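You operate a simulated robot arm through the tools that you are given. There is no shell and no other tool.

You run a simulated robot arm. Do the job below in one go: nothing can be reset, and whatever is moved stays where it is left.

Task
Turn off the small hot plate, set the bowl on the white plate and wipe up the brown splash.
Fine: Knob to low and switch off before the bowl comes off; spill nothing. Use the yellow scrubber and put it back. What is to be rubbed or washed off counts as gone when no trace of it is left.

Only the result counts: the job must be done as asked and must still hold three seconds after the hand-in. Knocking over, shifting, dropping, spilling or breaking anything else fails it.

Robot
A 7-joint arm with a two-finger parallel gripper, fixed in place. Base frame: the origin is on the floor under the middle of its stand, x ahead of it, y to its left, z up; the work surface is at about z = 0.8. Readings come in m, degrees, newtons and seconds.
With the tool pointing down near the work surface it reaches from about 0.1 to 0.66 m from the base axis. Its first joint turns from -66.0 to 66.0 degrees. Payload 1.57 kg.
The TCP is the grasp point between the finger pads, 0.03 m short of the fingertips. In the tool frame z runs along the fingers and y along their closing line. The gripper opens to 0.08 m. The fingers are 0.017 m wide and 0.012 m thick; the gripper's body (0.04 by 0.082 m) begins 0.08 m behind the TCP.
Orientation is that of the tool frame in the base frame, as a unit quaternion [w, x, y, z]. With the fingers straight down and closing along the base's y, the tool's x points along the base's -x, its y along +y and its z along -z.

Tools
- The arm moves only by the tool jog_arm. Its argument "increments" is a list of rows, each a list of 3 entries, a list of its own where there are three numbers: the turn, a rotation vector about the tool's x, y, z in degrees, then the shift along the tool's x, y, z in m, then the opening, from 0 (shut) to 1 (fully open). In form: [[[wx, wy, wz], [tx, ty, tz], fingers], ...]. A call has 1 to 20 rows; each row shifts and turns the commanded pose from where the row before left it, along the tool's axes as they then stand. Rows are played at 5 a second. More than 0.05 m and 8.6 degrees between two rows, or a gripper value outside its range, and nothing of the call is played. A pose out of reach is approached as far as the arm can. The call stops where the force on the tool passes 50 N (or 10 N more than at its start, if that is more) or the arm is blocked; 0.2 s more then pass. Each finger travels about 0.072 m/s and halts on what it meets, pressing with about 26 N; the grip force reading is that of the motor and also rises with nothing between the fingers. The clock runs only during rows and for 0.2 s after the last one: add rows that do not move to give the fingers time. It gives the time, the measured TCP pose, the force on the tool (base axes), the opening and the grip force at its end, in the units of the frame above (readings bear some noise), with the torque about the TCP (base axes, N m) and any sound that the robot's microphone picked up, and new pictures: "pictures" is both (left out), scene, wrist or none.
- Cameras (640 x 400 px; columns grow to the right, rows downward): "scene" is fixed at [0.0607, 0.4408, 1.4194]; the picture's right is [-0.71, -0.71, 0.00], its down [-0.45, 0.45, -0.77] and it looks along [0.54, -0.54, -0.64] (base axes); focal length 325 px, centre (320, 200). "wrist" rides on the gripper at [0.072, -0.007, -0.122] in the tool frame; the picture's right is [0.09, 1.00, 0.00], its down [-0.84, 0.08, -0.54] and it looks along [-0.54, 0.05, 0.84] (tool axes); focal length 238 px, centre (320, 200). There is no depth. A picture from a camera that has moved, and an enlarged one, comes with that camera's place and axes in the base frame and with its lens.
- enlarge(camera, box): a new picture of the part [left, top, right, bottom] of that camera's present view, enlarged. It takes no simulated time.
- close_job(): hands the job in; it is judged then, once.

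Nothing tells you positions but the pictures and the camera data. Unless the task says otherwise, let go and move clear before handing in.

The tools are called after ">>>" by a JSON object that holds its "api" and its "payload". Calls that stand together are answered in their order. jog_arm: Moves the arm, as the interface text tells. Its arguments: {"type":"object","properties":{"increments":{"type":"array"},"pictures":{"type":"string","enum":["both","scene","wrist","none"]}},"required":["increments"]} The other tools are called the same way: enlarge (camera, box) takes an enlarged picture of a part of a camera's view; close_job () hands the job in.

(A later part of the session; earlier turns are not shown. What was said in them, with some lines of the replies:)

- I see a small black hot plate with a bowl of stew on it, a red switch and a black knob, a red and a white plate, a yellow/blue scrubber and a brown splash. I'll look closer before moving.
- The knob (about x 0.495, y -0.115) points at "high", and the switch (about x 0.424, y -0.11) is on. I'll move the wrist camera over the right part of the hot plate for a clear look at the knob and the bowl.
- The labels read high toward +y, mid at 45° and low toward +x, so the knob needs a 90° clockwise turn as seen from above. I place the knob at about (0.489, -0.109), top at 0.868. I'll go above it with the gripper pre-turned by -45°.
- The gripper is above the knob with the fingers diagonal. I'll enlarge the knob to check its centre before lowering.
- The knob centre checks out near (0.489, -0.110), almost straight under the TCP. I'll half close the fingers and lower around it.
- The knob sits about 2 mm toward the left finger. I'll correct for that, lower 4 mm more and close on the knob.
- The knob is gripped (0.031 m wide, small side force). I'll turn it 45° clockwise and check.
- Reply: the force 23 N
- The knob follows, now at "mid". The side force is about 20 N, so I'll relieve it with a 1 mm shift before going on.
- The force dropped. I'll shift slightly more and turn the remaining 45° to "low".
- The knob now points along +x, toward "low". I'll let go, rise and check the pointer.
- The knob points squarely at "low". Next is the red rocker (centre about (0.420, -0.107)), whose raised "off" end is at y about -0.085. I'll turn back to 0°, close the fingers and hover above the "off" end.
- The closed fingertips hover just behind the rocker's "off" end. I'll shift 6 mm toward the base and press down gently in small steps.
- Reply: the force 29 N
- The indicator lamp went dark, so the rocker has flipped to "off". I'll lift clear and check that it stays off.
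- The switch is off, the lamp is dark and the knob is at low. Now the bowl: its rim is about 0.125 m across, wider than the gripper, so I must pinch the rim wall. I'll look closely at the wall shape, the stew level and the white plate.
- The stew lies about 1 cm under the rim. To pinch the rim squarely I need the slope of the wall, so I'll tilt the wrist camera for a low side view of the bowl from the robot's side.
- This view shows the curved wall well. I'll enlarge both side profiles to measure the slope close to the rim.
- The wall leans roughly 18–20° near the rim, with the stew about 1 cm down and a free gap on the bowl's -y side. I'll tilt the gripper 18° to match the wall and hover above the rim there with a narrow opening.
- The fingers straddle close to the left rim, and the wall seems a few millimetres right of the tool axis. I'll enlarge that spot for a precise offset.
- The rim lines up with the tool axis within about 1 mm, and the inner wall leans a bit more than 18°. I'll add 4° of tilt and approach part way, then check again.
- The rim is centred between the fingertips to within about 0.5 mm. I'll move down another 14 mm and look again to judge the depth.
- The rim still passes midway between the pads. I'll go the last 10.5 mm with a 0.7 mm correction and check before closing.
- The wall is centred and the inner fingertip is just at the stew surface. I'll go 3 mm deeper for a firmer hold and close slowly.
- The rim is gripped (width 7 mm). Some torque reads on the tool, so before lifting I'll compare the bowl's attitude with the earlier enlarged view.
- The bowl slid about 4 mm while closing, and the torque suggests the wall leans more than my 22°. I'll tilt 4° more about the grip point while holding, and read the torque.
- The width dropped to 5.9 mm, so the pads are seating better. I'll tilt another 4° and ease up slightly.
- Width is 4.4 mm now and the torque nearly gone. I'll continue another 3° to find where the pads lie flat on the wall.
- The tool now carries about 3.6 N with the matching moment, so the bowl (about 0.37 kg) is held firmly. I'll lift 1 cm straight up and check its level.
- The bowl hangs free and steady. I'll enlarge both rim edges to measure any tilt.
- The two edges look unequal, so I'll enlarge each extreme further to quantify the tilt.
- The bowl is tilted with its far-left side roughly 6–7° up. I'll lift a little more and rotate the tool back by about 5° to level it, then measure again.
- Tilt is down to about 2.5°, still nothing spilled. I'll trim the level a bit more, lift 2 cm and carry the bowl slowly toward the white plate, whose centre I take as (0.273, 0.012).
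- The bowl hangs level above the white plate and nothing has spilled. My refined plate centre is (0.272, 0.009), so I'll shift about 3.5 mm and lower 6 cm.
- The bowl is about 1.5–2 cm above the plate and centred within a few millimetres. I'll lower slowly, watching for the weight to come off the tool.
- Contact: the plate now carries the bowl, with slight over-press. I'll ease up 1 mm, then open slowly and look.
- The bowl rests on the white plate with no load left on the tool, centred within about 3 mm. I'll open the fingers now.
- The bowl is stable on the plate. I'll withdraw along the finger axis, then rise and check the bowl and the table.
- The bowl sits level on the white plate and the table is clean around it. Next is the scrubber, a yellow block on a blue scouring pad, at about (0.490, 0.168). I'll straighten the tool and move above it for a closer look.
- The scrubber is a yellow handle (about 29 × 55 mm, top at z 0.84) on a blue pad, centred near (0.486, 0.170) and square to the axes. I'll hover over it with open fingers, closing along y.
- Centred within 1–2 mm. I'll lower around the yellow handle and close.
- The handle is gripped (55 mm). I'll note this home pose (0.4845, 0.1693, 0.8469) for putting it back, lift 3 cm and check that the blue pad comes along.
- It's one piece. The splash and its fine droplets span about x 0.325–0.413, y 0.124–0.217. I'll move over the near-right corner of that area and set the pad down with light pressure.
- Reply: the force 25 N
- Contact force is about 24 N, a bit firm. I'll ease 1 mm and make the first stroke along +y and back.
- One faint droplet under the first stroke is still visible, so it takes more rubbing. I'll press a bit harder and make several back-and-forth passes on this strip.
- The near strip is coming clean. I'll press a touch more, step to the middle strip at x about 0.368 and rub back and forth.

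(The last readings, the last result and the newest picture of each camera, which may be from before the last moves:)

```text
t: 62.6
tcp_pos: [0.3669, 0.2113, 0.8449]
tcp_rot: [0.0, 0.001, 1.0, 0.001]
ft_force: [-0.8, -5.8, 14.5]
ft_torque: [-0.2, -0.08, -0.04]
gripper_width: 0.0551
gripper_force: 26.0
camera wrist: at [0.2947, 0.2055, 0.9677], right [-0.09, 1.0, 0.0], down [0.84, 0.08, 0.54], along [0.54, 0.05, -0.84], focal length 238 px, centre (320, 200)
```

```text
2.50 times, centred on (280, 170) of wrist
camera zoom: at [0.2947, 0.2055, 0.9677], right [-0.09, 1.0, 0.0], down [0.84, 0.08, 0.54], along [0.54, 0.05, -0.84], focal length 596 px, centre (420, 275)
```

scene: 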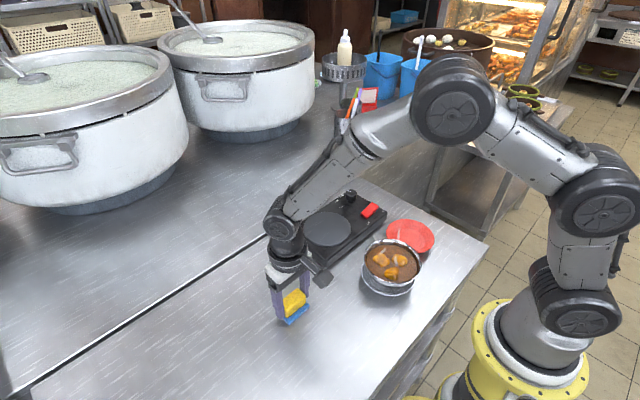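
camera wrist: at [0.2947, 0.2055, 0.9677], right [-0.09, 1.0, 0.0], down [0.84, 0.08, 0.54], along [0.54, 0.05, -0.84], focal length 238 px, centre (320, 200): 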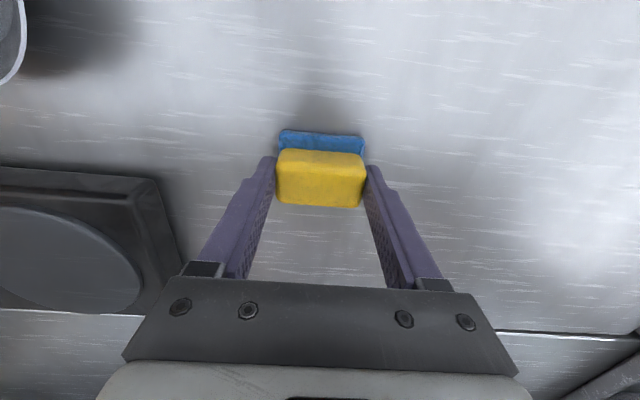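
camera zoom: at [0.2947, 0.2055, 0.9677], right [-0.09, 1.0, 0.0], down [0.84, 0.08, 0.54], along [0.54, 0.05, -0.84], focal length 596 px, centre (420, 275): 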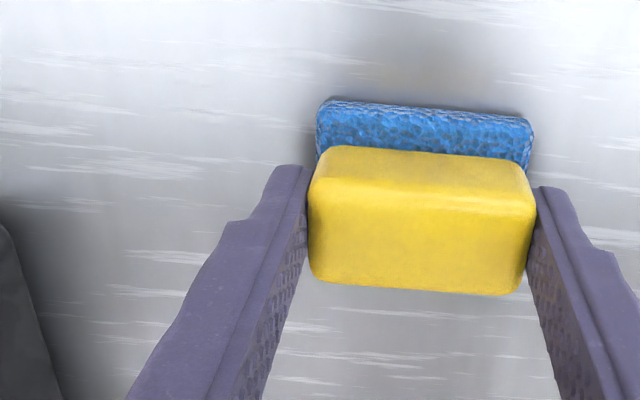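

The middle strip looks clean. Next, the far strip at x about 0.402, rubbed back and forth.

>>> {"api": "jog_arm", "payload": {"increments": [[[0, 0, 0], [-0.0175, 0, 0], 0.5], [[0, 0, 0], [-0.0175, 0, 0], 0.5], [[0, 0, 0], [0, -0.012, 0], 0.5], [[0, 0, 0], [0, -0.012, 0], 0.5], [[0, 0, 0], [0, -0.012, 0], 0.5], [[0, 0, 0], [0, -0.012, 0], 0.5], [[0, 0, 0], [0, -0.012, 0], 0.5], [[0, 0, 0], [0, -0.012, 0], 0.5], [[0, 0, 0], [0, 0.012, 0], 0.5], [[0, 0, 0], [0, 0.012, 0], 0.5], [[0, 0, 0], [0, 0.012, 0], 0.5], [[0, 0, 0], [0, 0.012, 0], 0.5], [[0, 0, 0], [0, 0.012, 0], 0.5], [[0, 0, 0], [0, 0.012, 0], 0.5], [[0, 0, 0], [0, -0.012, 0], 0.5], [[0, 0, 0], [0, -0.012, 0], 0.5], [[0, 0, 0], [0, -0.012, 0], 0.5], [[0, 0, 0], [0, -0.012, 0], 0.5], [[0, 0, 0], [0, -0.012, 0], 0.5], [[0, 0, 0], [0, -0.012, 0], 0.5]], "pictures": "both"}}

>>> {"api": "enlarge", "payload": {"camera": "scene", "box": [255, 240, 355, 340]}}

>>> {"api": "enlarge", "payload": {"camera": "wrist", "box": [260, 0, 500, 160]}}

```text
t: 66.8
tcp_pos: [0.4018, 0.1385, 0.8448]
tcp_rot: [0.0, 0.0, 1.0, 0.0]
ft_force: [0.7, 3.0, 8.0]
ft_torque: [0.19, -0.21, 0.06]
gripper_width: 0.0552
gripper_force: 25.7
camera wrist: at [0.3295, 0.1322, 0.9675], right [-0.09, 1.0, 0.0], down [0.84, 0.08, 0.54], along [0.54, 0.05, -0.84], focal length 238 px, centre (320, 200)
```

scene: 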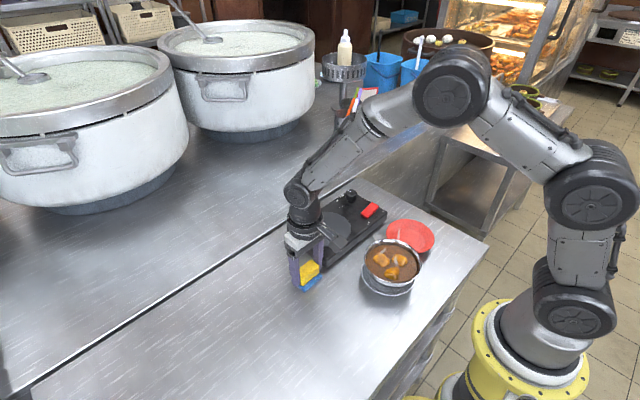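
wrist: 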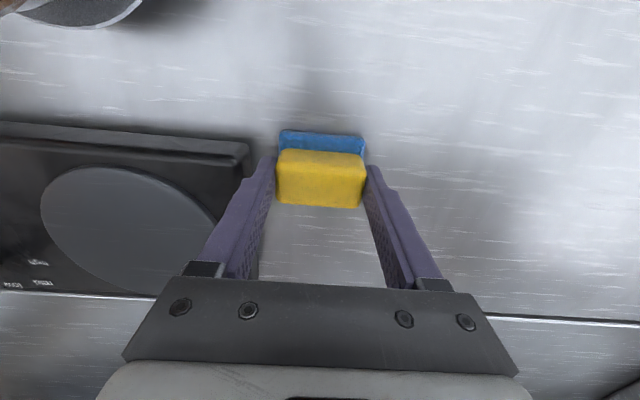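

```text
4.00 times, centred on (305, 290) of scene
camera zoom: at [0.0605, 0.4408, 1.4193], right [-0.71, -0.71, 0.0], down [-0.45, 0.45, -0.77], along [0.54, -0.54, -0.64], focal length 1301 px, centre (380, -160)
```

zoom: 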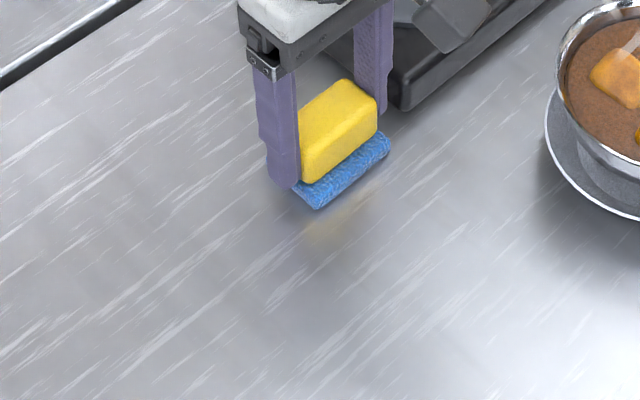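

```text
2.50 times, centred on (380, 80) of wrist
camera zoom: at [0.3295, 0.1322, 0.9675], right [-0.09, 1.0, 0.0], down [0.84, 0.08, 0.54], along [0.54, 0.05, -0.84], focal length 596 px, centre (170, 500)
```

zoom: 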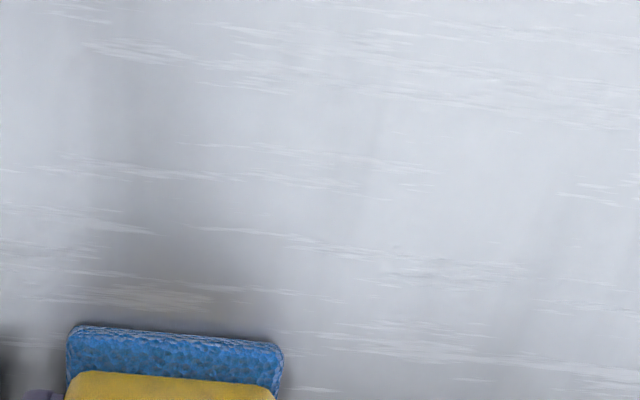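

It looks clean. I'll lift the scrubber and inspect the whole area closely for any faint traces.

>>> {"api": "jog_arm", "payload": {"increments": [[[0, 0, 0], [0, 0, -0.01], 0.5], [[0, 0, 0], [0, 0, -0.025], 0.5], [[0, 0, 0], [-0.01, 0.01, -0.045], 0.5], [[0, 0, 0], [-0.01, 0.01, -0.045], 0.5], [[0, 0, 0], [-0.01, 0.01, -0.045], 0.5], [[0, 0, 0], [0, 0, 0], 0.5]], "pictures": "both"}}

>>> {"api": "enlarge", "payload": {"camera": "wrist", "box": [220, 0, 440, 130]}}

>>> {"api": "enlarge", "payload": {"camera": "scene", "box": [270, 255, 350, 325]}}

>>> {"api": "enlarge", "payload": {"camera": "scene", "box": [290, 275, 330, 315]}}

```text
t: 68.2
tcp_pos: [0.433, 0.1678, 1.0138]
tcp_rot: [0.001, 0.0, 1.0, 0.001]
ft_force: [-0.2, 0.9, -0.2]
ft_torque: [-0.05, 0.0, 0.0]
gripper_width: 0.0553
gripper_force: 25.9
camera wrist: at [0.36, 0.1614, 1.1367], right [-0.09, 1.0, 0.0], down [0.84, 0.08, 0.54], along [0.54, 0.05, -0.84], focal length 238 px, centre (320, 200)
```

scene: 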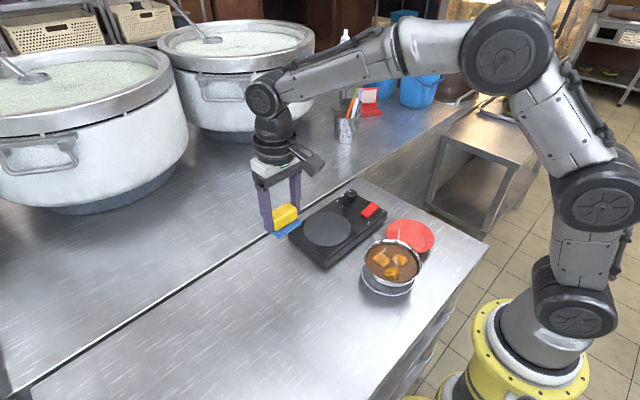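
wrist: 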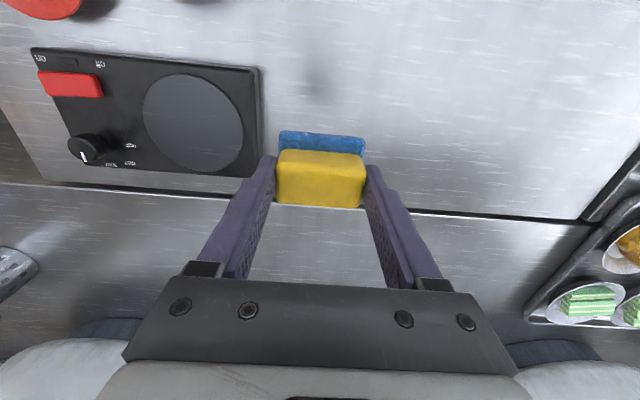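

```text
2.91 times, centred on (330, 65) of wrist
camera zoom: at [0.36, 0.1614, 1.1367], right [-0.09, 1.0, 0.0], down [0.84, 0.08, 0.54], along [0.54, 0.05, -0.84], focal length 693 px, centre (291, 593)
```

zoom: 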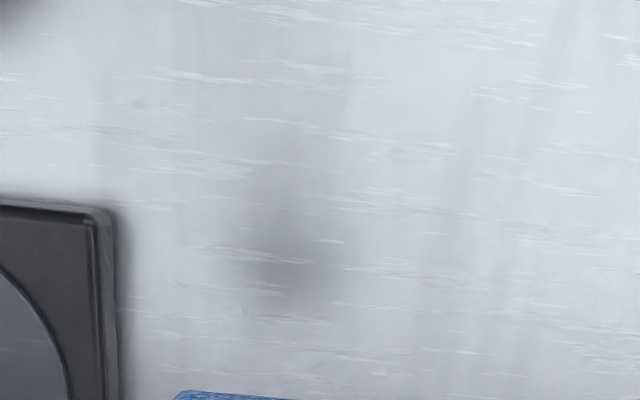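

```text
5.71 times, centred on (310, 290) of scene
camera zoom: at [0.0607, 0.4408, 1.4193], right [-0.71, -0.71, 0.0], down [-0.45, 0.45, -0.77], along [0.54, -0.54, -0.64], focal length 1859 px, centre (377, -314)
```

zoom: 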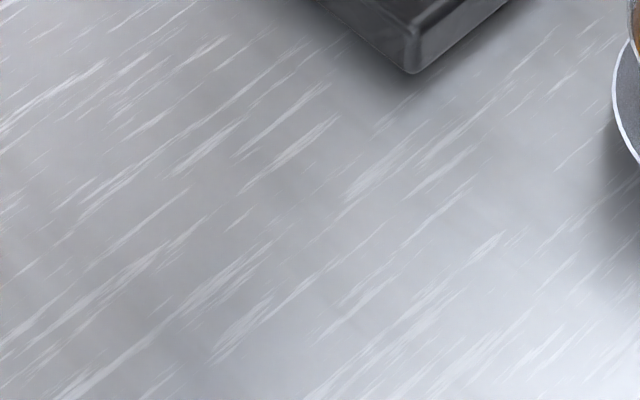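

```text
10.00 times, centred on (310, 295) of scene
camera zoom: at [0.0607, 0.4408, 1.4193], right [-0.71, -0.71, 0.0], down [-0.45, 0.45, -0.77], along [0.54, -0.54, -0.64], focal length 3253 px, centre (420, -750)
```

zoom: 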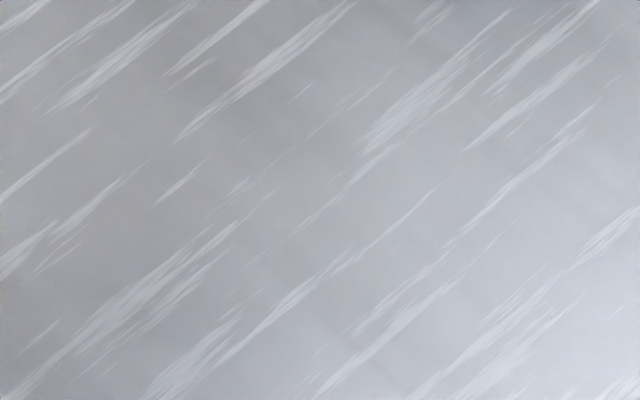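

The area looks clean. I'll check the wider table surface for stray droplets, then do one more full pass for safety.

>>> {"api": "enlarge", "payload": {"camera": "scene", "box": [230, 270, 400, 390]}}

>>> {"api": "enlarge", "payload": {"camera": "wrist", "box": [260, 0, 380, 70]}}

>>> {"api": "enlarge", "payload": {"camera": "wrist", "box": [360, 0, 520, 120]}}

>>> {"api": "enlarge", "payload": {"camera": "wrist", "box": [270, 60, 390, 135]}}

```text
3.33 times, centred on (315, 330) of scene
camera zoom: at [0.0607, 0.4408, 1.4193], right [-0.71, -0.71, 0.0], down [-0.45, 0.45, -0.77], along [0.54, -0.54, -0.64], focal length 1084 px, centre (337, -233)
```

zoom: 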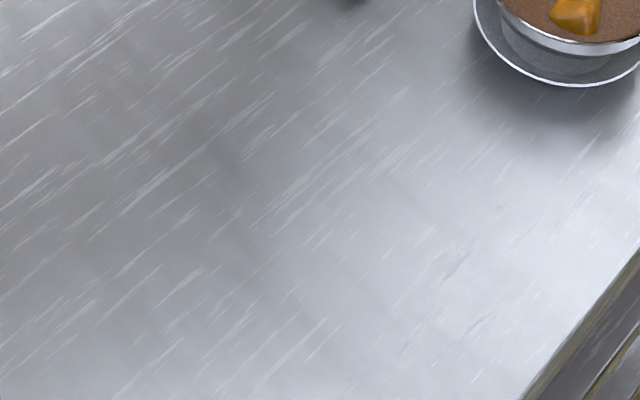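

```text
5.33 times, centred on (320, 35) of wrist
camera zoom: at [0.36, 0.1614, 1.1367], right [-0.09, 1.0, 0.0], down [0.84, 0.08, 0.54], along [0.54, 0.05, -0.84], focal length 1271 px, centre (320, 1080)
```

zoom: 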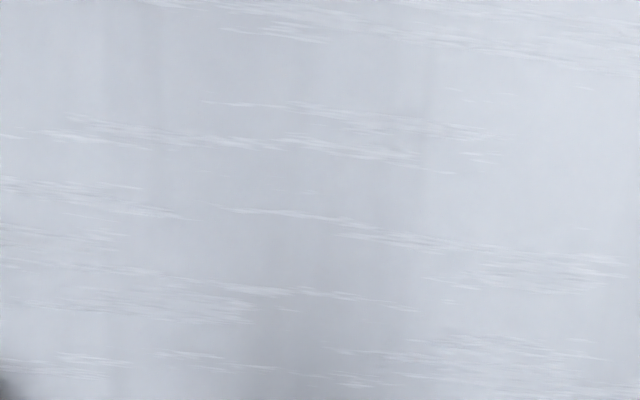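

```text
3.33 times, centred on (440, 60) of wrist
camera zoom: at [0.36, 0.1614, 1.1367], right [-0.09, 1.0, 0.0], down [0.84, 0.08, 0.54], along [0.54, 0.05, -0.84], focal length 794 px, centre (-80, 667)
```

zoom: 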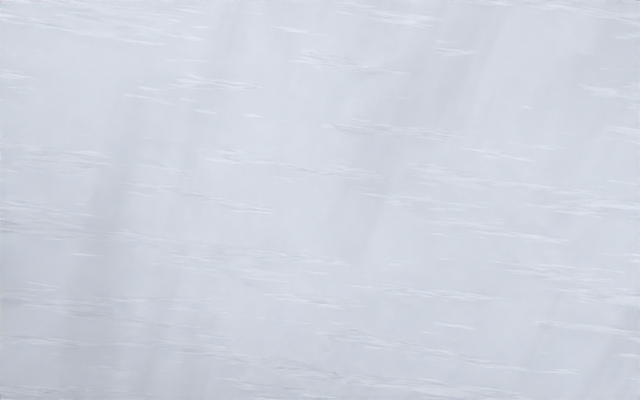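

```text
5.33 times, centred on (330, 98) of wrist
camera zoom: at [0.36, 0.1614, 1.1367], right [-0.09, 1.0, 0.0], down [0.84, 0.08, 0.54], along [0.54, 0.05, -0.84], focal length 1271 px, centre (267, 747)
```

zoom: 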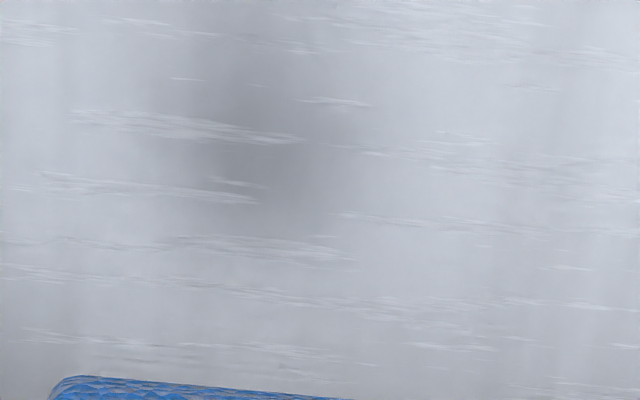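

No trace visible, but I'll make one more overlapping pass with steady pressure, starting at the far strip.

>>> {"api": "jog_arm", "payload": {"increments": [[[0, 0, 0], [0.002, -0.007, 0.038], 0.5], [[0, 0, 0], [0.002, -0.007, 0.038], 0.5], [[0, 0, 0], [0.002, -0.007, 0.038], 0.5], [[0, 0, 0], [0.002, -0.007, 0.038], 0.5], [[0, 0, 0], [0, 0, 0.01], 0.5], [[0, 0, 0], [0, 0, 0.005], 0.5], [[0, 0, 0], [0, 0, 0.0015], 0.5], [[0, 0, 0], [0, 0, 0], 0.5]], "pictures": "none"}}

```text
t: 70.0
tcp_pos: [0.4249, 0.1418, 0.8456]
tcp_rot: [0.001, 0.0, 1.0, 0.001]
ft_force: [-0.4, -0.8, -1.5]
ft_torque: [-0.01, 0.02, -0.03]
gripper_width: 0.0552
gripper_force: 26.1
```

Not quite touching yet. I'll lower 1.5 mm more and zigzag across the whole area.

>>> {"api": "jog_arm", "payload": {"increments": [[[0, 0, 0], [0, 0, 0.0017], 0.5], [[0, 0, 0], [0, 0.0135, 0], 0.5], [[0, 0, 0], [0, 0.0135, 0], 0.5], [[0, 0, 0], [0, 0.0135, 0], 0.5], [[0, 0, 0], [0, 0.0135, 0], 0.5], [[0, 0, 0], [0, 0.0135, 0], 0.5], [[0, 0, 0], [0.013, 0, 0], 0.5], [[0, 0, 0], [0.013, 0, 0], 0.5], [[0, 0, 0], [0, -0.0145, 0], 0.5], [[0, 0, 0], [0, -0.0145, 0], 0.5], [[0, 0, 0], [0, -0.0145, 0], 0.5], [[0, 0, 0], [0, -0.0145, 0], 0.5], [[0, 0, 0], [0, -0.0145, 0], 0.5], [[0, 0, 0], [0.013, 0, 0], 0.5], [[0, 0, 0], [0.013, 0, 0], 0.5], [[0, 0, 0], [0, 0.0145, 0], 0.5], [[0, 0, 0], [0, 0.0145, 0], 0.5], [[0, 0, 0], [0, 0.0145, 0], 0.5], [[0, 0, 0], [0, 0.0145, 0], 0.5], [[0, 0, 0], [0, 0.0145, 0], 0.5]], "pictures": "none"}}

```text
t: 74.2
tcp_pos: [0.3729, 0.2094, 0.8451]
tcp_rot: [0.001, 0.0, 1.0, 0.001]
ft_force: [-0.3, 0.1, -1.3]
ft_torque: [0.03, -0.01, 0.01]
gripper_width: 0.0552
gripper_force: 25.8
```

The reading shows no contact here. I'll lower in small steps until the pad presses again.

>>> {"api": "jog_arm", "payload": {"increments": [[[0, 0, 0], [0, 0, 0.0015], 0.5], [[0, 0, 0], [0, 0, 0], 0.5]], "pictures": "none"}}

```text
t: 74.8
tcp_pos: [0.3735, 0.2092, 0.8445]
tcp_rot: [0.002, 0.0, 1.0, 0.001]
ft_force: [-5.6, -1.2, 15.6]
ft_torque: [-0.26, 0.29, -0.05]
gripper_width: 0.0554
gripper_force: 26.4
```

Good pressure now (about 16 N). I'll zigzag back over the middle and near strips.

>>> {"api": "jog_arm", "payload": {"increments": [[[0, 0, 0], [0, -0.0145, 0], 0.5], [[0, 0, 0], [0, -0.0145, 0], 0.5], [[0, 0, 0], [0, -0.0145, 0], 0.5], [[0, 0, 0], [0, -0.0145, 0], 0.5], [[0, 0, 0], [0, -0.0145, 0], 0.5], [[0, 0, 0], [0.015, 0, 0], 0.5], [[0, 0, 0], [0.015, 0, 0], 0.5], [[0, 0, 0], [0, 0.0155, 0], 0.5], [[0, 0, 0], [0, 0.0155, 0], 0.5], [[0, 0, 0], [0, 0.0155, 0], 0.5], [[0, 0, 0], [0, 0.0155, 0], 0.5], [[0, 0, 0], [0, 0.0155, 0], 0.5], [[0, 0, 0], [0.0105, 0, 0], 0.5], [[0, 0, 0], [0.0105, 0, 0], 0.5], [[0, 0, 0], [0, -0.0155, 0], 0.5], [[0, 0, 0], [0, -0.0155, 0], 0.5], [[0, 0, 0], [0, -0.0155, 0], 0.5], [[0, 0, 0], [0, -0.0155, 0], 0.5], [[0, 0, 0], [0, -0.0155, 0], 0.5]], "pictures": "none"}}

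```text
t: 78.8
tcp_pos: [0.3217, 0.1359, 0.8434]
tcp_rot: [0.001, 0.001, 1.0, 0.001]
ft_force: [0.0, 0.0, -0.1]
ft_torque: [-0.01, 0.05, 0.03]
gripper_width: 0.0551
gripper_force: 25.5
```

The grip settled again, so I'll add slight pressure and make one last zigzag outward over the area.

>>> {"api": "jog_arm", "payload": {"increments": [[[0, 0, 0], [-0.012, 0, 0.0012], 0.5], [[0, 0, 0], [0, 0.015, 0], 0.5], [[0, 0, 0], [0, 0.015, 0], 0.5], [[0, 0, 0], [0, 0.015, 0], 0.5], [[0, 0, 0], [0, 0.015, 0], 0.5], [[0, 0, 0], [0, 0.015, 0], 0.5], [[0, 0, 0], [-0.015, 0, 0], 0.5], [[0, 0, 0], [-0.015, 0, 0], 0.5], [[0, 0, 0], [0, -0.0145, 0], 0.5], [[0, 0, 0], [0, -0.0145, 0], 0.5], [[0, 0, 0], [0, -0.0145, 0], 0.5], [[0, 0, 0], [0, -0.0145, 0], 0.5], [[0, 0, 0], [0, -0.0145, 0], 0.5], [[0, 0, 0], [-0.016, 0, 0], 0.5], [[0, 0, 0], [-0.016, 0, 0], 0.5], [[0, 0, 0], [0, 0.0145, 0], 0.5], [[0, 0, 0], [0, 0.0145, 0], 0.5], [[0, 0, 0], [0, 0.0145, 0], 0.5], [[0, 0, 0], [0, 0.0145, 0], 0.5], [[0, 0, 0], [0, 0.0145, 0], 0.5]], "pictures": "both"}}

>>> {"api": "enlarge", "payload": {"camera": "scene", "box": [255, 240, 355, 340]}}

>>> {"api": "enlarge", "payload": {"camera": "wrist", "box": [230, 100, 410, 240]}}

```text
t: 83.0
tcp_pos: [0.3959, 0.2123, 0.8416]
tcp_rot: [0.001, 0.0, 1.0, 0.0]
ft_force: [0.2, -1.2, 2.1]
ft_torque: [-0.13, 0.01, 0.02]
gripper_width: 0.0552
gripper_force: 26.2
camera wrist: at [0.3236, 0.2054, 0.9648], right [-0.09, 1.0, 0.0], down [0.84, 0.08, 0.54], along [0.54, 0.05, -0.84], focal length 238 px, centre (320, 200)
```

scene: 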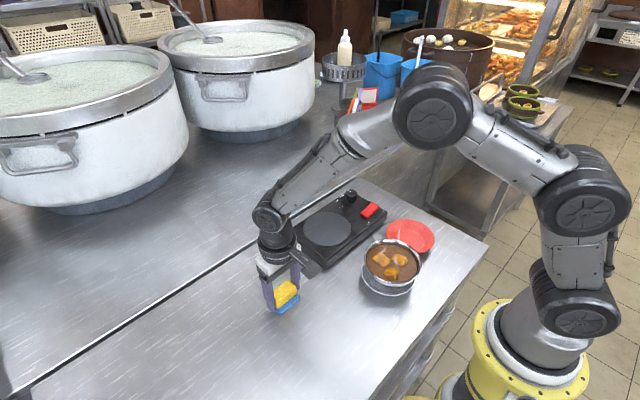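
wrist: 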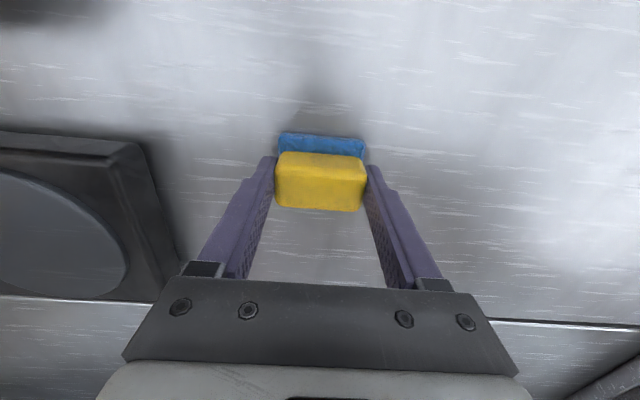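

```text
4.00 times, centred on (305, 290) of scene
camera zoom: at [0.0606, 0.4408, 1.4194], right [-0.71, -0.71, 0.0], down [-0.45, 0.45, -0.77], along [0.54, -0.54, -0.64], focal length 1301 px, centre (380, -160)
```

zoom: 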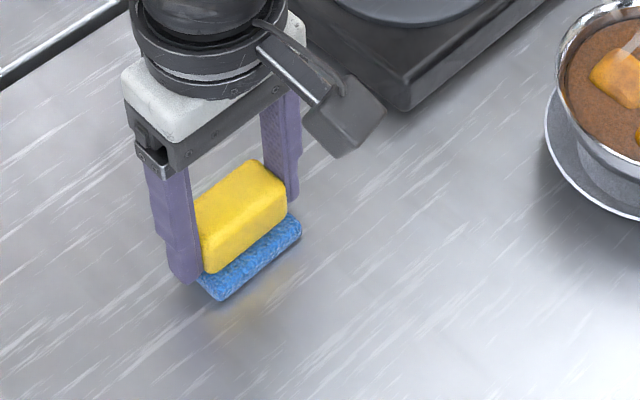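

```text
2.86 times, centred on (320, 170) of wrist
camera zoom: at [0.3236, 0.2054, 0.9648], right [-0.09, 1.0, 0.0], down [0.84, 0.08, 0.54], along [0.54, 0.05, -0.84], focal length 681 px, centre (320, 286)
```

zoom: 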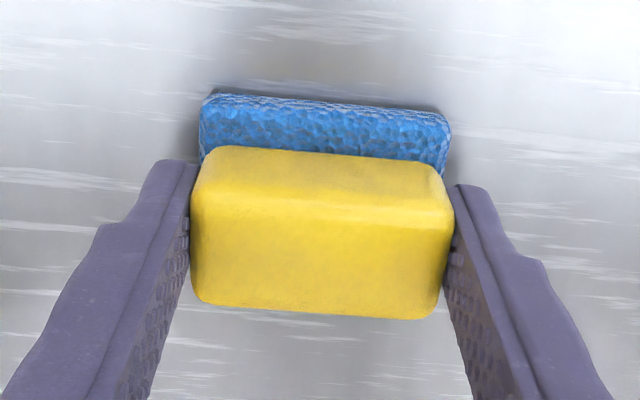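

The table is clean. I'll carry the scrubber back to its original spot, which by my commanded moves is +0.089 m in x and -0.043 m in y, and lower it almost to the table.

>>> {"api": "jog_arm", "payload": {"increments": [[[0, 0, 0], [0, 0, -0.015], 0.5], [[0, 0, 0], [0, 0, -0.025], 0.5], [[0, 0, 0], [-0.0297, -0.0143, 0], 0.5], [[0, 0, 0], [-0.0297, -0.0143, 0], 0.5], [[0, 0, 0], [-0.0296, -0.0144, 0], 0.5], [[0, 0, 0], [0, 0, 0.02], 0.5], [[0, 0, 0], [0, 0, 0.014], 0.5], [[0, 0, 0], [0, 0, 0.004], 0.5], [[0, 0, 0], [0, 0, 0], 0.5]], "pictures": "both"}}

>>> {"api": "enlarge", "payload": {"camera": "scene", "box": [235, 220, 315, 290]}}

>>> {"api": "enlarge", "payload": {"camera": "wrist", "box": [220, 0, 440, 130]}}

```text
t: 85.0
tcp_pos: [0.485, 0.1675, 0.844]
tcp_rot: [0.002, 0.0, 1.0, 0.001]
ft_force: [0.6, -0.2, -0.4]
ft_torque: [-0.01, -0.01, 0.02]
gripper_width: 0.0553
gripper_force: 26.6
camera wrist: at [0.4123, 0.1619, 0.9662], right [-0.09, 1.0, 0.0], down [0.84, 0.08, 0.54], along [0.54, 0.05, -0.84], focal length 238 px, centre (320, 200)
```

scene: 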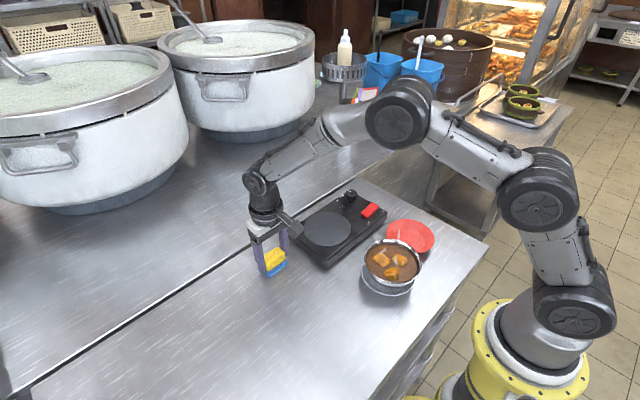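
wrist: 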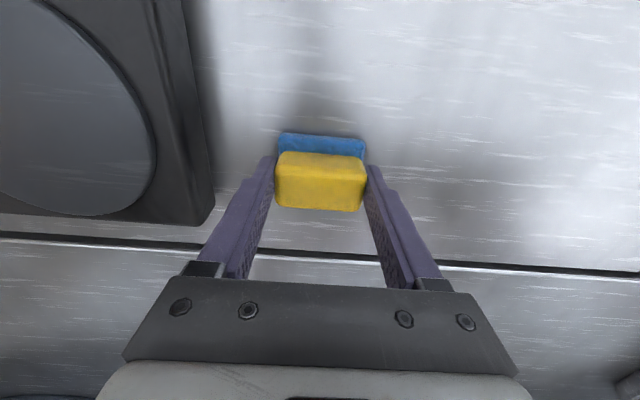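

```text
5.71 times, centred on (275, 255) of scene
camera zoom: at [0.0607, 0.4408, 1.4193], right [-0.71, -0.71, 0.0], down [-0.45, 0.45, -0.77], along [0.54, -0.54, -0.64], focal length 1859 px, centre (577, -114)
```

zoom: 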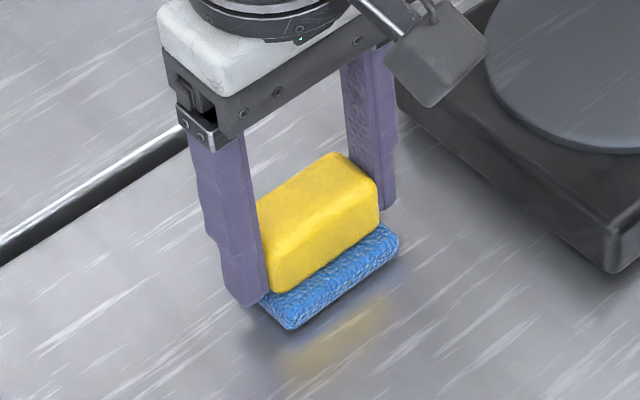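

```text
2.91 times, centred on (330, 65) of wrist
camera zoom: at [0.4123, 0.1619, 0.9662], right [-0.09, 1.0, 0.0], down [0.84, 0.08, 0.54], along [0.54, 0.05, -0.84], focal length 693 px, centre (291, 593)
```

zoom: 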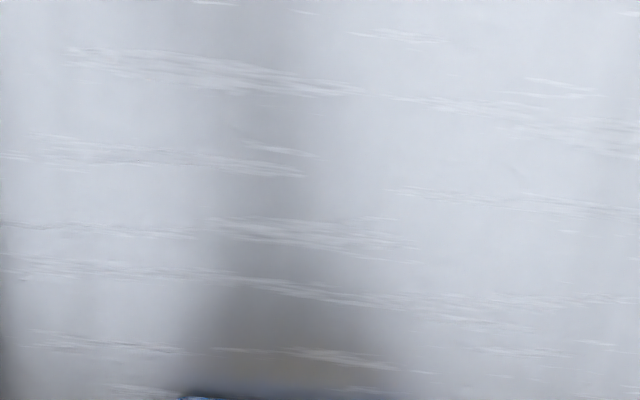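

It's back over its spot, about 1.5–2 mm above the table. I'll lower until light contact.

>>> {"api": "jog_arm", "payload": {"increments": [[[0, 0, 0], [0, 0, 0.001], 0.5], [[0, 0, 0], [0, 0, 0.0008], 0.5], [[0, 0, 0], [0, 0, 0], 0.5]], "pictures": "none"}}

```text
t: 85.8
tcp_pos: [0.4857, 0.169, 0.8425]
tcp_rot: [0.001, -0.001, 1.0, 0.001]
ft_force: [-0.5, -1.3, 2.2]
ft_torque: [-0.15, 0.06, -0.01]
gripper_width: 0.0553
gripper_force: 26.1
```

Light contact (about 3 N on the table). I'll open the fingers and rise straight up.

>>> {"api": "jog_arm", "payload": {"increments": [[[0, 0, 0], [0, 0, 0], 0.75], [[0, 0, 0], [0, 0, 0], 0.85], [[0, 0, 0], [0, 0, 0], 1], [[0, 0, 0], [0, 0, 0], 1], [[0, 0, 0], [0, 0, -0.015], 1], [[0, 0, 0], [0, 0, -0.03], 1], [[0, 0, 0], [0, 0, -0.045], 1], [[0, 0, 0], [0, 0, -0.045], 1], [[0, 0, 0], [0.02, 0, -0.04], 1], [[0, 0, 0], [0, 0, 0], 1]], "pictures": "both"}}

>>> {"api": "enlarge", "payload": {"camera": "scene", "box": [240, 230, 330, 320]}}

>>> {"api": "enlarge", "payload": {"camera": "scene", "box": [280, 170, 450, 310]}}

>>> {"api": "enlarge", "payload": {"camera": "wrist", "box": [220, 0, 460, 180]}}

```text
t: 88.0
tcp_pos: [0.4645, 0.1705, 1.0185]
tcp_rot: [0.0, 0.001, 1.0, 0.001]
ft_force: [0.3, 1.0, 0.3]
ft_torque: [0.01, 0.03, -0.01]
gripper_width: 0.0801
gripper_force: 0.1
camera wrist: at [0.3917, 0.1645, 1.1416], right [-0.09, 1.0, 0.0], down [0.84, 0.08, 0.54], along [0.54, 0.05, -0.84], focal length 238 px, centre (320, 200)
```

scene: 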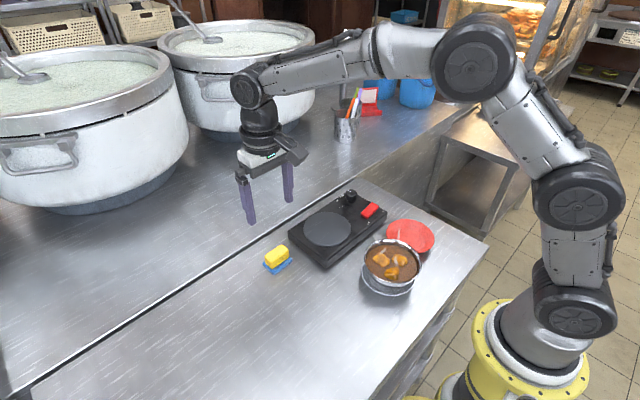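
wrist: 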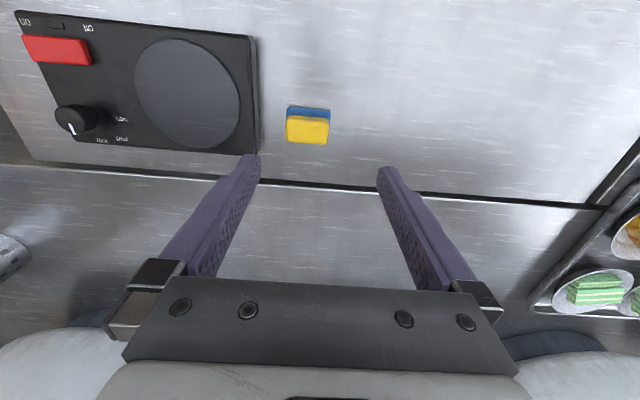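

```text
4.44 times, centred on (285, 275) of scene
camera zoom: at [0.0606, 0.4408, 1.4194], right [-0.71, -0.71, 0.0], down [-0.45, 0.45, -0.77], along [0.54, -0.54, -0.64], focal length 1446 px, centre (476, -133)
```

zoom: 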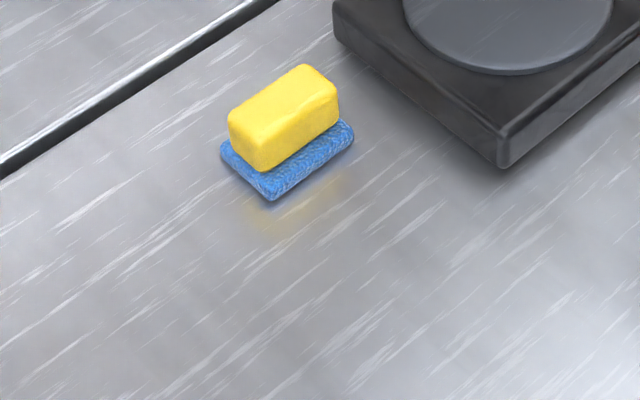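

```text
2.86 times, centred on (365, 240) of scene
camera zoom: at [0.0606, 0.4408, 1.4194], right [-0.71, -0.71, 0.0], down [-0.45, 0.45, -0.77], along [0.54, -0.54, -0.64], focal length 930 px, centre (191, 86)
```

zoom: 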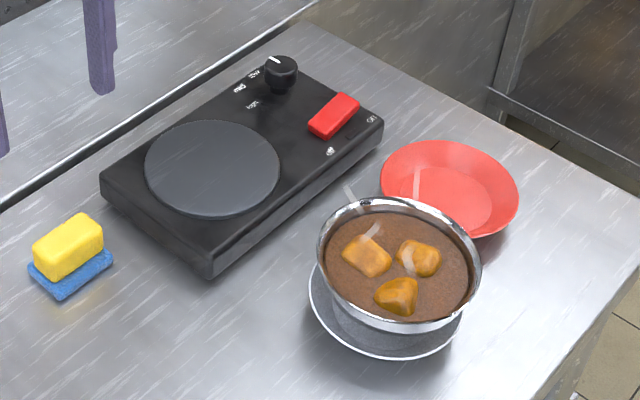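

```text
2.22 times, centred on (340, 90) of wrist
camera zoom: at [0.3917, 0.1645, 1.1416], right [-0.09, 1.0, 0.0], down [0.84, 0.08, 0.54], along [0.54, 0.05, -0.84], focal length 530 px, centre (276, 444)
```

zoom: 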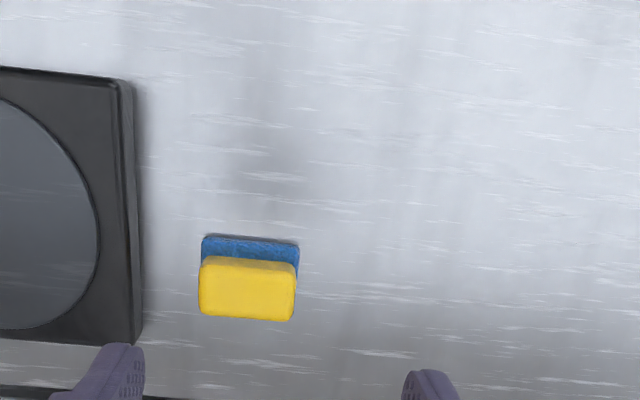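

The scrubber got dragged about 14 mm toward -y when the fingers opened, since the fingertips sat on the pad edge. I'll regrip it a bit higher on the handle and set it exactly where it was.

>>> {"api": "jog_arm", "payload": {"increments": [[[0, 0, 0], [-0.0215, -0.014, 0], 1], [[0, 0, 0], [0, 0, 0.04], 1], [[0, 0, 0], [0, 0, 0.04], 1], [[0, 0, 0], [0, 0, 0.038], 1], [[0, 0, 0], [0, 0, 0], 1]], "pictures": "wrist"}}

>>> {"api": "enlarge", "payload": {"camera": "wrist", "box": [230, 100, 410, 240]}}

>>> {"api": "enlarge", "payload": {"camera": "scene", "box": [235, 220, 315, 290]}}

```text
t: 89.2
tcp_pos: [0.4861, 0.1549, 0.8987]
tcp_rot: [0.001, 0.0, 1.0, 0.001]
ft_force: [-0.2, -0.7, 0.3]
ft_torque: [0.02, -0.02, 0.03]
gripper_width: 0.0799
gripper_force: 0.1
camera wrist: at [0.4134, 0.149, 1.0213], right [-0.09, 1.0, 0.0], down [0.84, 0.08, 0.54], along [0.54, 0.05, -0.84], focal length 238 px, centre (320, 200)
```

wrist: 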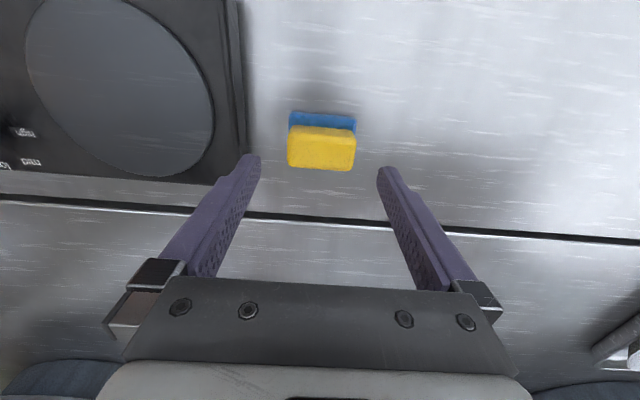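

```text
2.86 times, centred on (320, 170) of wrist
camera zoom: at [0.4134, 0.149, 1.0213], right [-0.09, 1.0, 0.0], down [0.84, 0.08, 0.54], along [0.54, 0.05, -0.84], focal length 681 px, centre (320, 286)
```

zoom: 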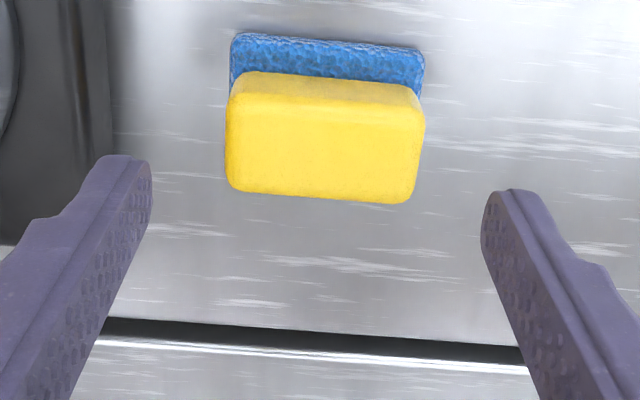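

```text
5.71 times, centred on (275, 255) of scene
camera zoom: at [0.0607, 0.4408, 1.4194], right [-0.71, -0.71, 0.0], down [-0.45, 0.45, -0.77], along [0.54, -0.54, -0.64], focal length 1859 px, centre (577, -114)
```

zoom: 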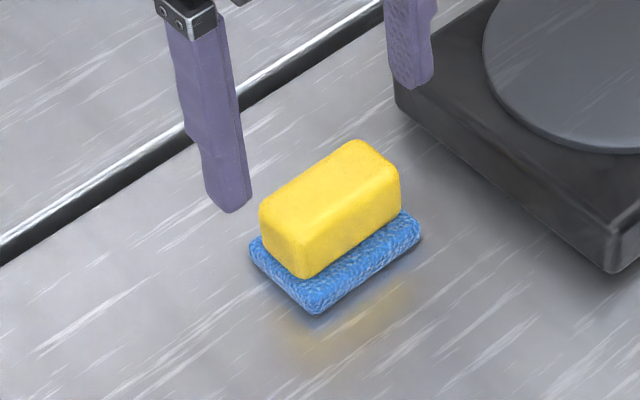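

The handle is now centred at about (0.485, 0.157). I'll grip it higher this time, lift 3 mm, shift 12.5 mm in +y to the original pose, set it down and release.

>>> {"api": "jog_arm", "payload": {"increments": [[[0, 0, 0], [0, 0.0015, 0.015], 1], [[0, 0, 0], [0, 0, 0.018], 1], [[0, 0, 0], [0, 0, 0.0165], 1], [[0, 0, 0], [0, 0, 0], 0.85], [[0, 0, 0], [0, 0, 0], 0.75], [[0, 0, 0], [0, 0, 0], 0.65], [[0, 0, 0], [0, 0, 0], 0.6], [[0, 0, 0], [0, 0, 0], 0.6]], "pictures": "none"}}

>>> {"api": "enlarge", "payload": {"camera": "scene", "box": [235, 220, 315, 290]}}

```text
t: 91.0
tcp_pos: [0.4883, 0.1573, 0.8498]
tcp_rot: [0.001, 0.001, 1.0, 0.002]
ft_force: [0.8, -1.2, -0.2]
ft_torque: [-0.01, -0.01, 0.0]
gripper_width: 0.0551
gripper_force: 25.9
```

```text
5.71 times, centred on (275, 255) of scene
camera zoom: at [0.0607, 0.4408, 1.4194], right [-0.71, -0.71, 0.0], down [-0.45, 0.45, -0.77], along [0.54, -0.54, -0.64], focal length 1859 px, centre (577, -114)
```

zoom: 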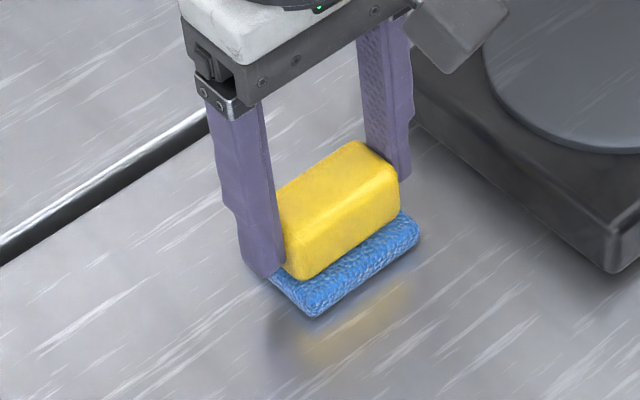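

>>> {"api": "jog_arm", "payload": {"increments": [[[0, 0, 0], [0, 0, -0.004], 0.6], [[0, 0, 0], [0, 0.0068, 0], 0.6], [[0, 0, 0], [0, 0.0067, 0], 0.6], [[0, 0, 0], [0, 0, 0.003], 0.6], [[0, 0, 0], [0, 0, 0], 0.6]], "pictures": "none"}}

>>> {"api": "enlarge", "payload": {"camera": "scene", "box": [235, 220, 315, 290]}}

```text
t: 92.2
tcp_pos: [0.4864, 0.1691, 0.8503]
tcp_rot: [0.002, 0.0, 1.0, 0.0]
ft_force: [-0.4, -0.9, -1.2]
ft_torque: [0.01, 0.03, -0.02]
gripper_width: 0.055
gripper_force: 25.8
```

```text
5.71 times, centred on (275, 255) of scene
camera zoom: at [0.0607, 0.4408, 1.4194], right [-0.71, -0.71, 0.0], down [-0.45, 0.45, -0.77], along [0.54, -0.54, -0.64], focal length 1859 px, centre (577, -114)
```

zoom: 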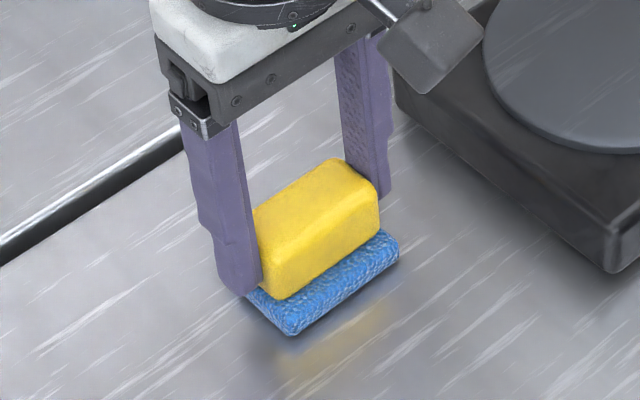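

It's back at the original spot within about a millimetre. I'll lower the last millimetre and release gently.

>>> {"api": "jog_arm", "payload": {"increments": [[[0, 0, 0], [0, 0, 0.001], 0.6], [[0, 0, 0], [0, 0, 0], 0.6]], "pictures": "none"}}

```text
t: 92.8
tcp_pos: [0.4867, 0.1699, 0.85]
tcp_rot: [0.001, 0.0, 1.0, 0.001]
ft_force: [0.2, -0.6, -0.2]
ft_torque: [-0.01, 0.01, 0.0]
gripper_width: 0.0553
gripper_force: 25.8
```

>>> {"api": "jog_arm", "payload": {"increments": [[[0, 0, 0], [0, 0, 0.0003], 0.7], [[0, 0, 0], [0, 0, 0], 0.72], [[0, 0, 0], [0, 0, 0], 0.78], [[0, 0, 0], [0, 0, 0], 0.78]], "pictures": "wrist"}}

>>> {"api": "enlarge", "payload": {"camera": "scene", "box": [235, 220, 315, 290]}}

>>> {"api": "enlarge", "payload": {"camera": "wrist", "box": [230, 100, 410, 240]}}

```text
t: 93.8
tcp_pos: [0.4874, 0.1699, 0.8485]
tcp_rot: [0.0, 0.0, 1.0, 0.001]
ft_force: [-0.3, 0.0, 0.3]
ft_torque: [0.03, -0.02, -0.03]
gripper_width: 0.0624
gripper_force: 0.1
camera wrist: at [0.413, 0.1635, 0.9721], right [-0.09, 1.0, 0.0], down [0.84, 0.08, 0.54], along [0.54, 0.05, -0.84], focal length 238 px, centre (320, 200)
```

wrist: 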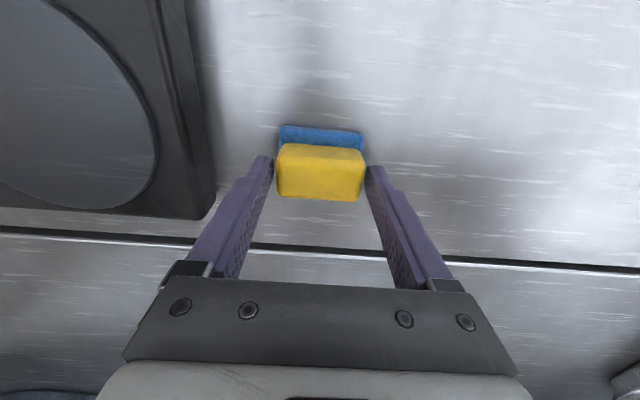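

```text
5.71 times, centred on (275, 255) of scene
camera zoom: at [0.0607, 0.4408, 1.4194], right [-0.71, -0.71, 0.0], down [-0.45, 0.45, -0.77], along [0.54, -0.54, -0.64], focal length 1859 px, centre (577, -114)
```

zoom: 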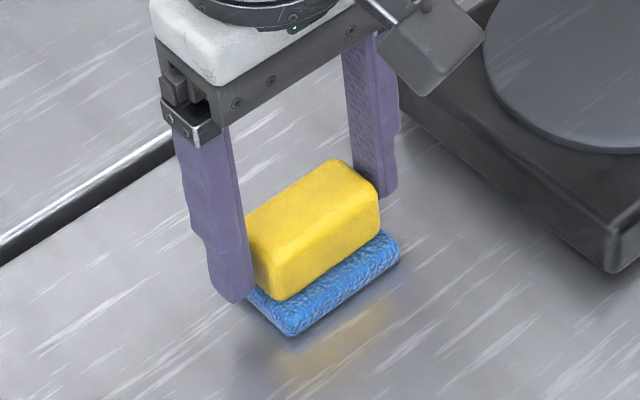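

```text
2.86 times, centred on (320, 170) of wrist
camera zoom: at [0.413, 0.1635, 0.9721], right [-0.09, 1.0, 0.0], down [0.84, 0.08, 0.54], along [0.54, 0.05, -0.84], focal length 681 px, centre (320, 286)
```

zoom: 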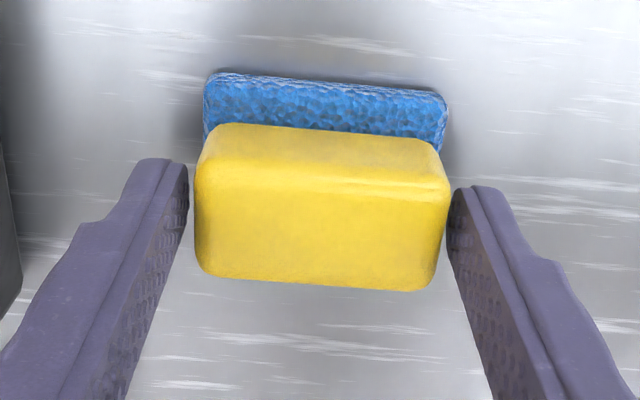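

The scrubber stayed put, and both fingers are free of it. I'll rise straight up and move clear for the final check.

>>> {"api": "jog_arm", "payload": {"increments": [[[0, 0, 0], [0, 0, -0.01], 0.78], [[0, 0, 0], [0, 0, -0.02], 0.78], [[0, 0, 0], [0, 0, -0.035], 0.78], [[0, 0, 0], [0, 0, -0.045], 0.78], [[0, 0, 0], [0, 0, -0.045], 0.78], [[0, 0, 0], [0.03, 0, -0.035], 0.78], [[0, 0, 0], [0.03, -0.03, -0.02], 0.78], [[0, 0, 0], [0.03, -0.03, 0], 0.78], [[0, 0, 0], [0, 0, 0], 0.78]], "pictures": "both"}}

>>> {"api": "enlarge", "payload": {"camera": "scene", "box": [235, 220, 315, 290]}}

>>> {"api": "enlarge", "payload": {"camera": "scene", "box": [280, 170, 450, 310]}}

>>> {"api": "enlarge", "payload": {"camera": "wrist", "box": [180, 0, 540, 220]}}

>>> {"api": "enlarge", "payload": {"camera": "scene", "box": [330, 180, 400, 230]}}

```text
t: 95.8
tcp_pos: [0.3958, 0.1109, 1.0566]
tcp_rot: [0.001, 0.0, 1.0, 0.001]
ft_force: [0.0, -0.3, -0.9]
ft_torque: [0.01, -0.03, 0.03]
gripper_width: 0.0625
gripper_force: 0.0
camera wrist: at [0.3228, 0.104, 1.1801], right [-0.09, 1.0, 0.0], down [0.84, 0.08, 0.54], along [0.54, 0.05, -0.84], focal length 238 px, centre (320, 200)
```

scene: 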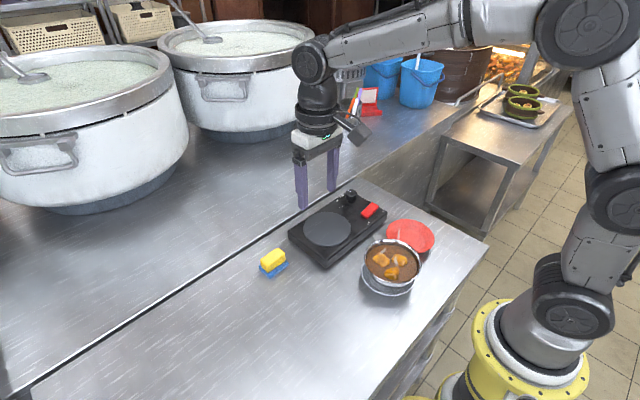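
wrist: 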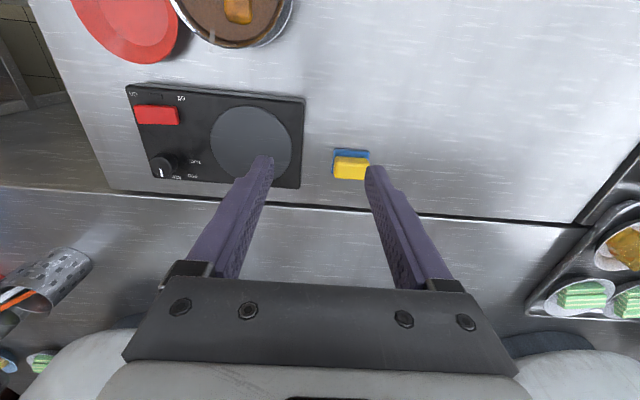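

```text
5.71 times, centred on (275, 255) of scene
camera zoom: at [0.0606, 0.4408, 1.4194], right [-0.71, -0.71, 0.0], down [-0.45, 0.45, -0.77], along [0.54, -0.54, -0.64], focal length 1859 px, centre (577, -114)
```

zoom: 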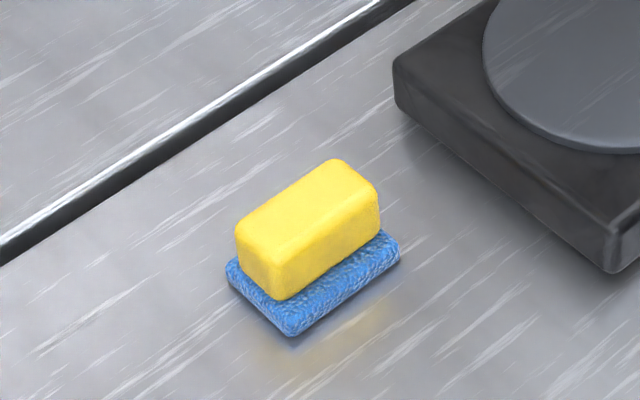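

```text
2.86 times, centred on (365, 240) of scene
camera zoom: at [0.0606, 0.4408, 1.4194], right [-0.71, -0.71, 0.0], down [-0.45, 0.45, -0.77], along [0.54, -0.54, -0.64], focal length 930 px, centre (191, 86)
```

zoom: 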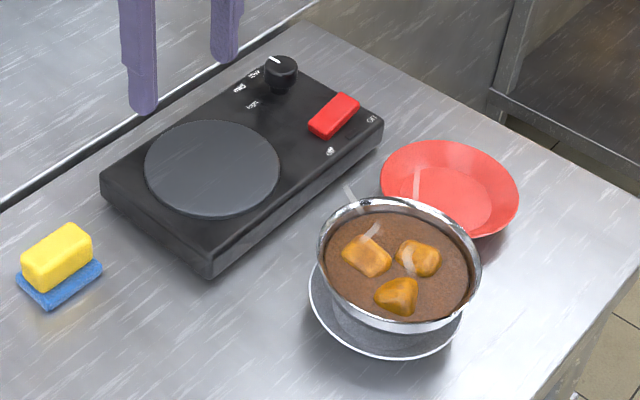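

```text
1.78 times, centred on (360, 110) of wrist
camera zoom: at [0.3228, 0.104, 1.1801], right [-0.09, 1.0, 0.0], down [0.84, 0.08, 0.54], along [0.54, 0.05, -0.84], focal length 424 px, centre (249, 360)
```

zoom: 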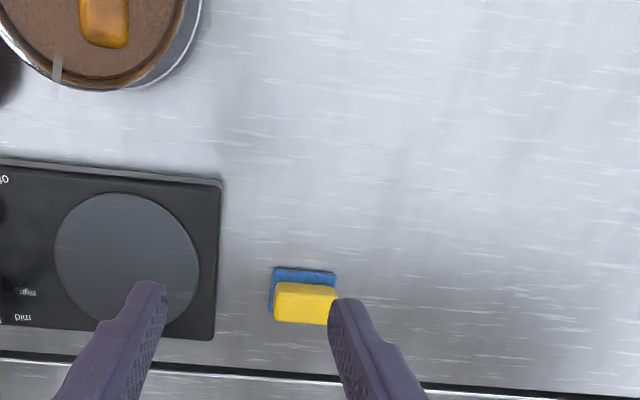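

```text
8.00 times, centred on (365, 205) of scene
camera zoom: at [0.0606, 0.4408, 1.4194], right [-0.71, -0.71, 0.0], down [-0.45, 0.45, -0.77], along [0.54, -0.54, -0.64], focal length 2603 px, centre (-40, 160)
```

zoom: 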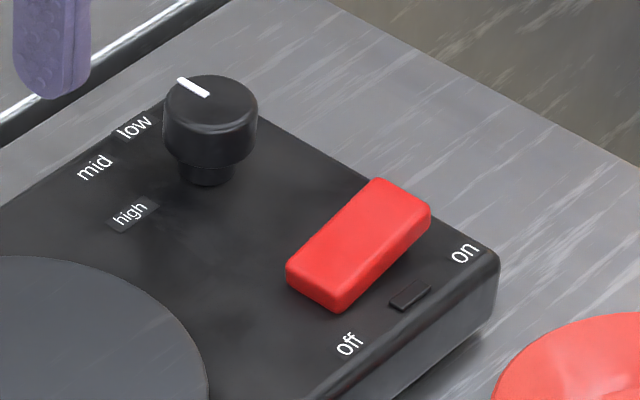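

Final check: the knob points at low, the switch is off with its lamp dark, and the bowl sits level on the white plate with nothing spilled. The splash is gone and the scrubber is back at its original spot. The gripper is empty and clear, so I'm handing in.

>>> {"api": "close_job", "payload": {}}

```text
The job is handed in.
```

The job is finished and handed in. In the last pictures everything looked as you asked:

- **Hot plate:** I turned the knob to low, then switched it off. The lamp is dark, and both were done before the bowl came off.
- **Bowl:** It sits level on the white plate, centred to within a few millimetres. Nothing spilled. I had to pinch it by the rim, so one fingertip dipped slightly into the stew.
- **Brown splash:** I wiped the area over several passes, and no trace showed in close-up views.
- **Scrubber:** It is back within about a millimetre of where it started. On the first release the fingers dragged it about 1.5 cm, so I picked it up again and set it back.

The gripper is empty and clear of everything.
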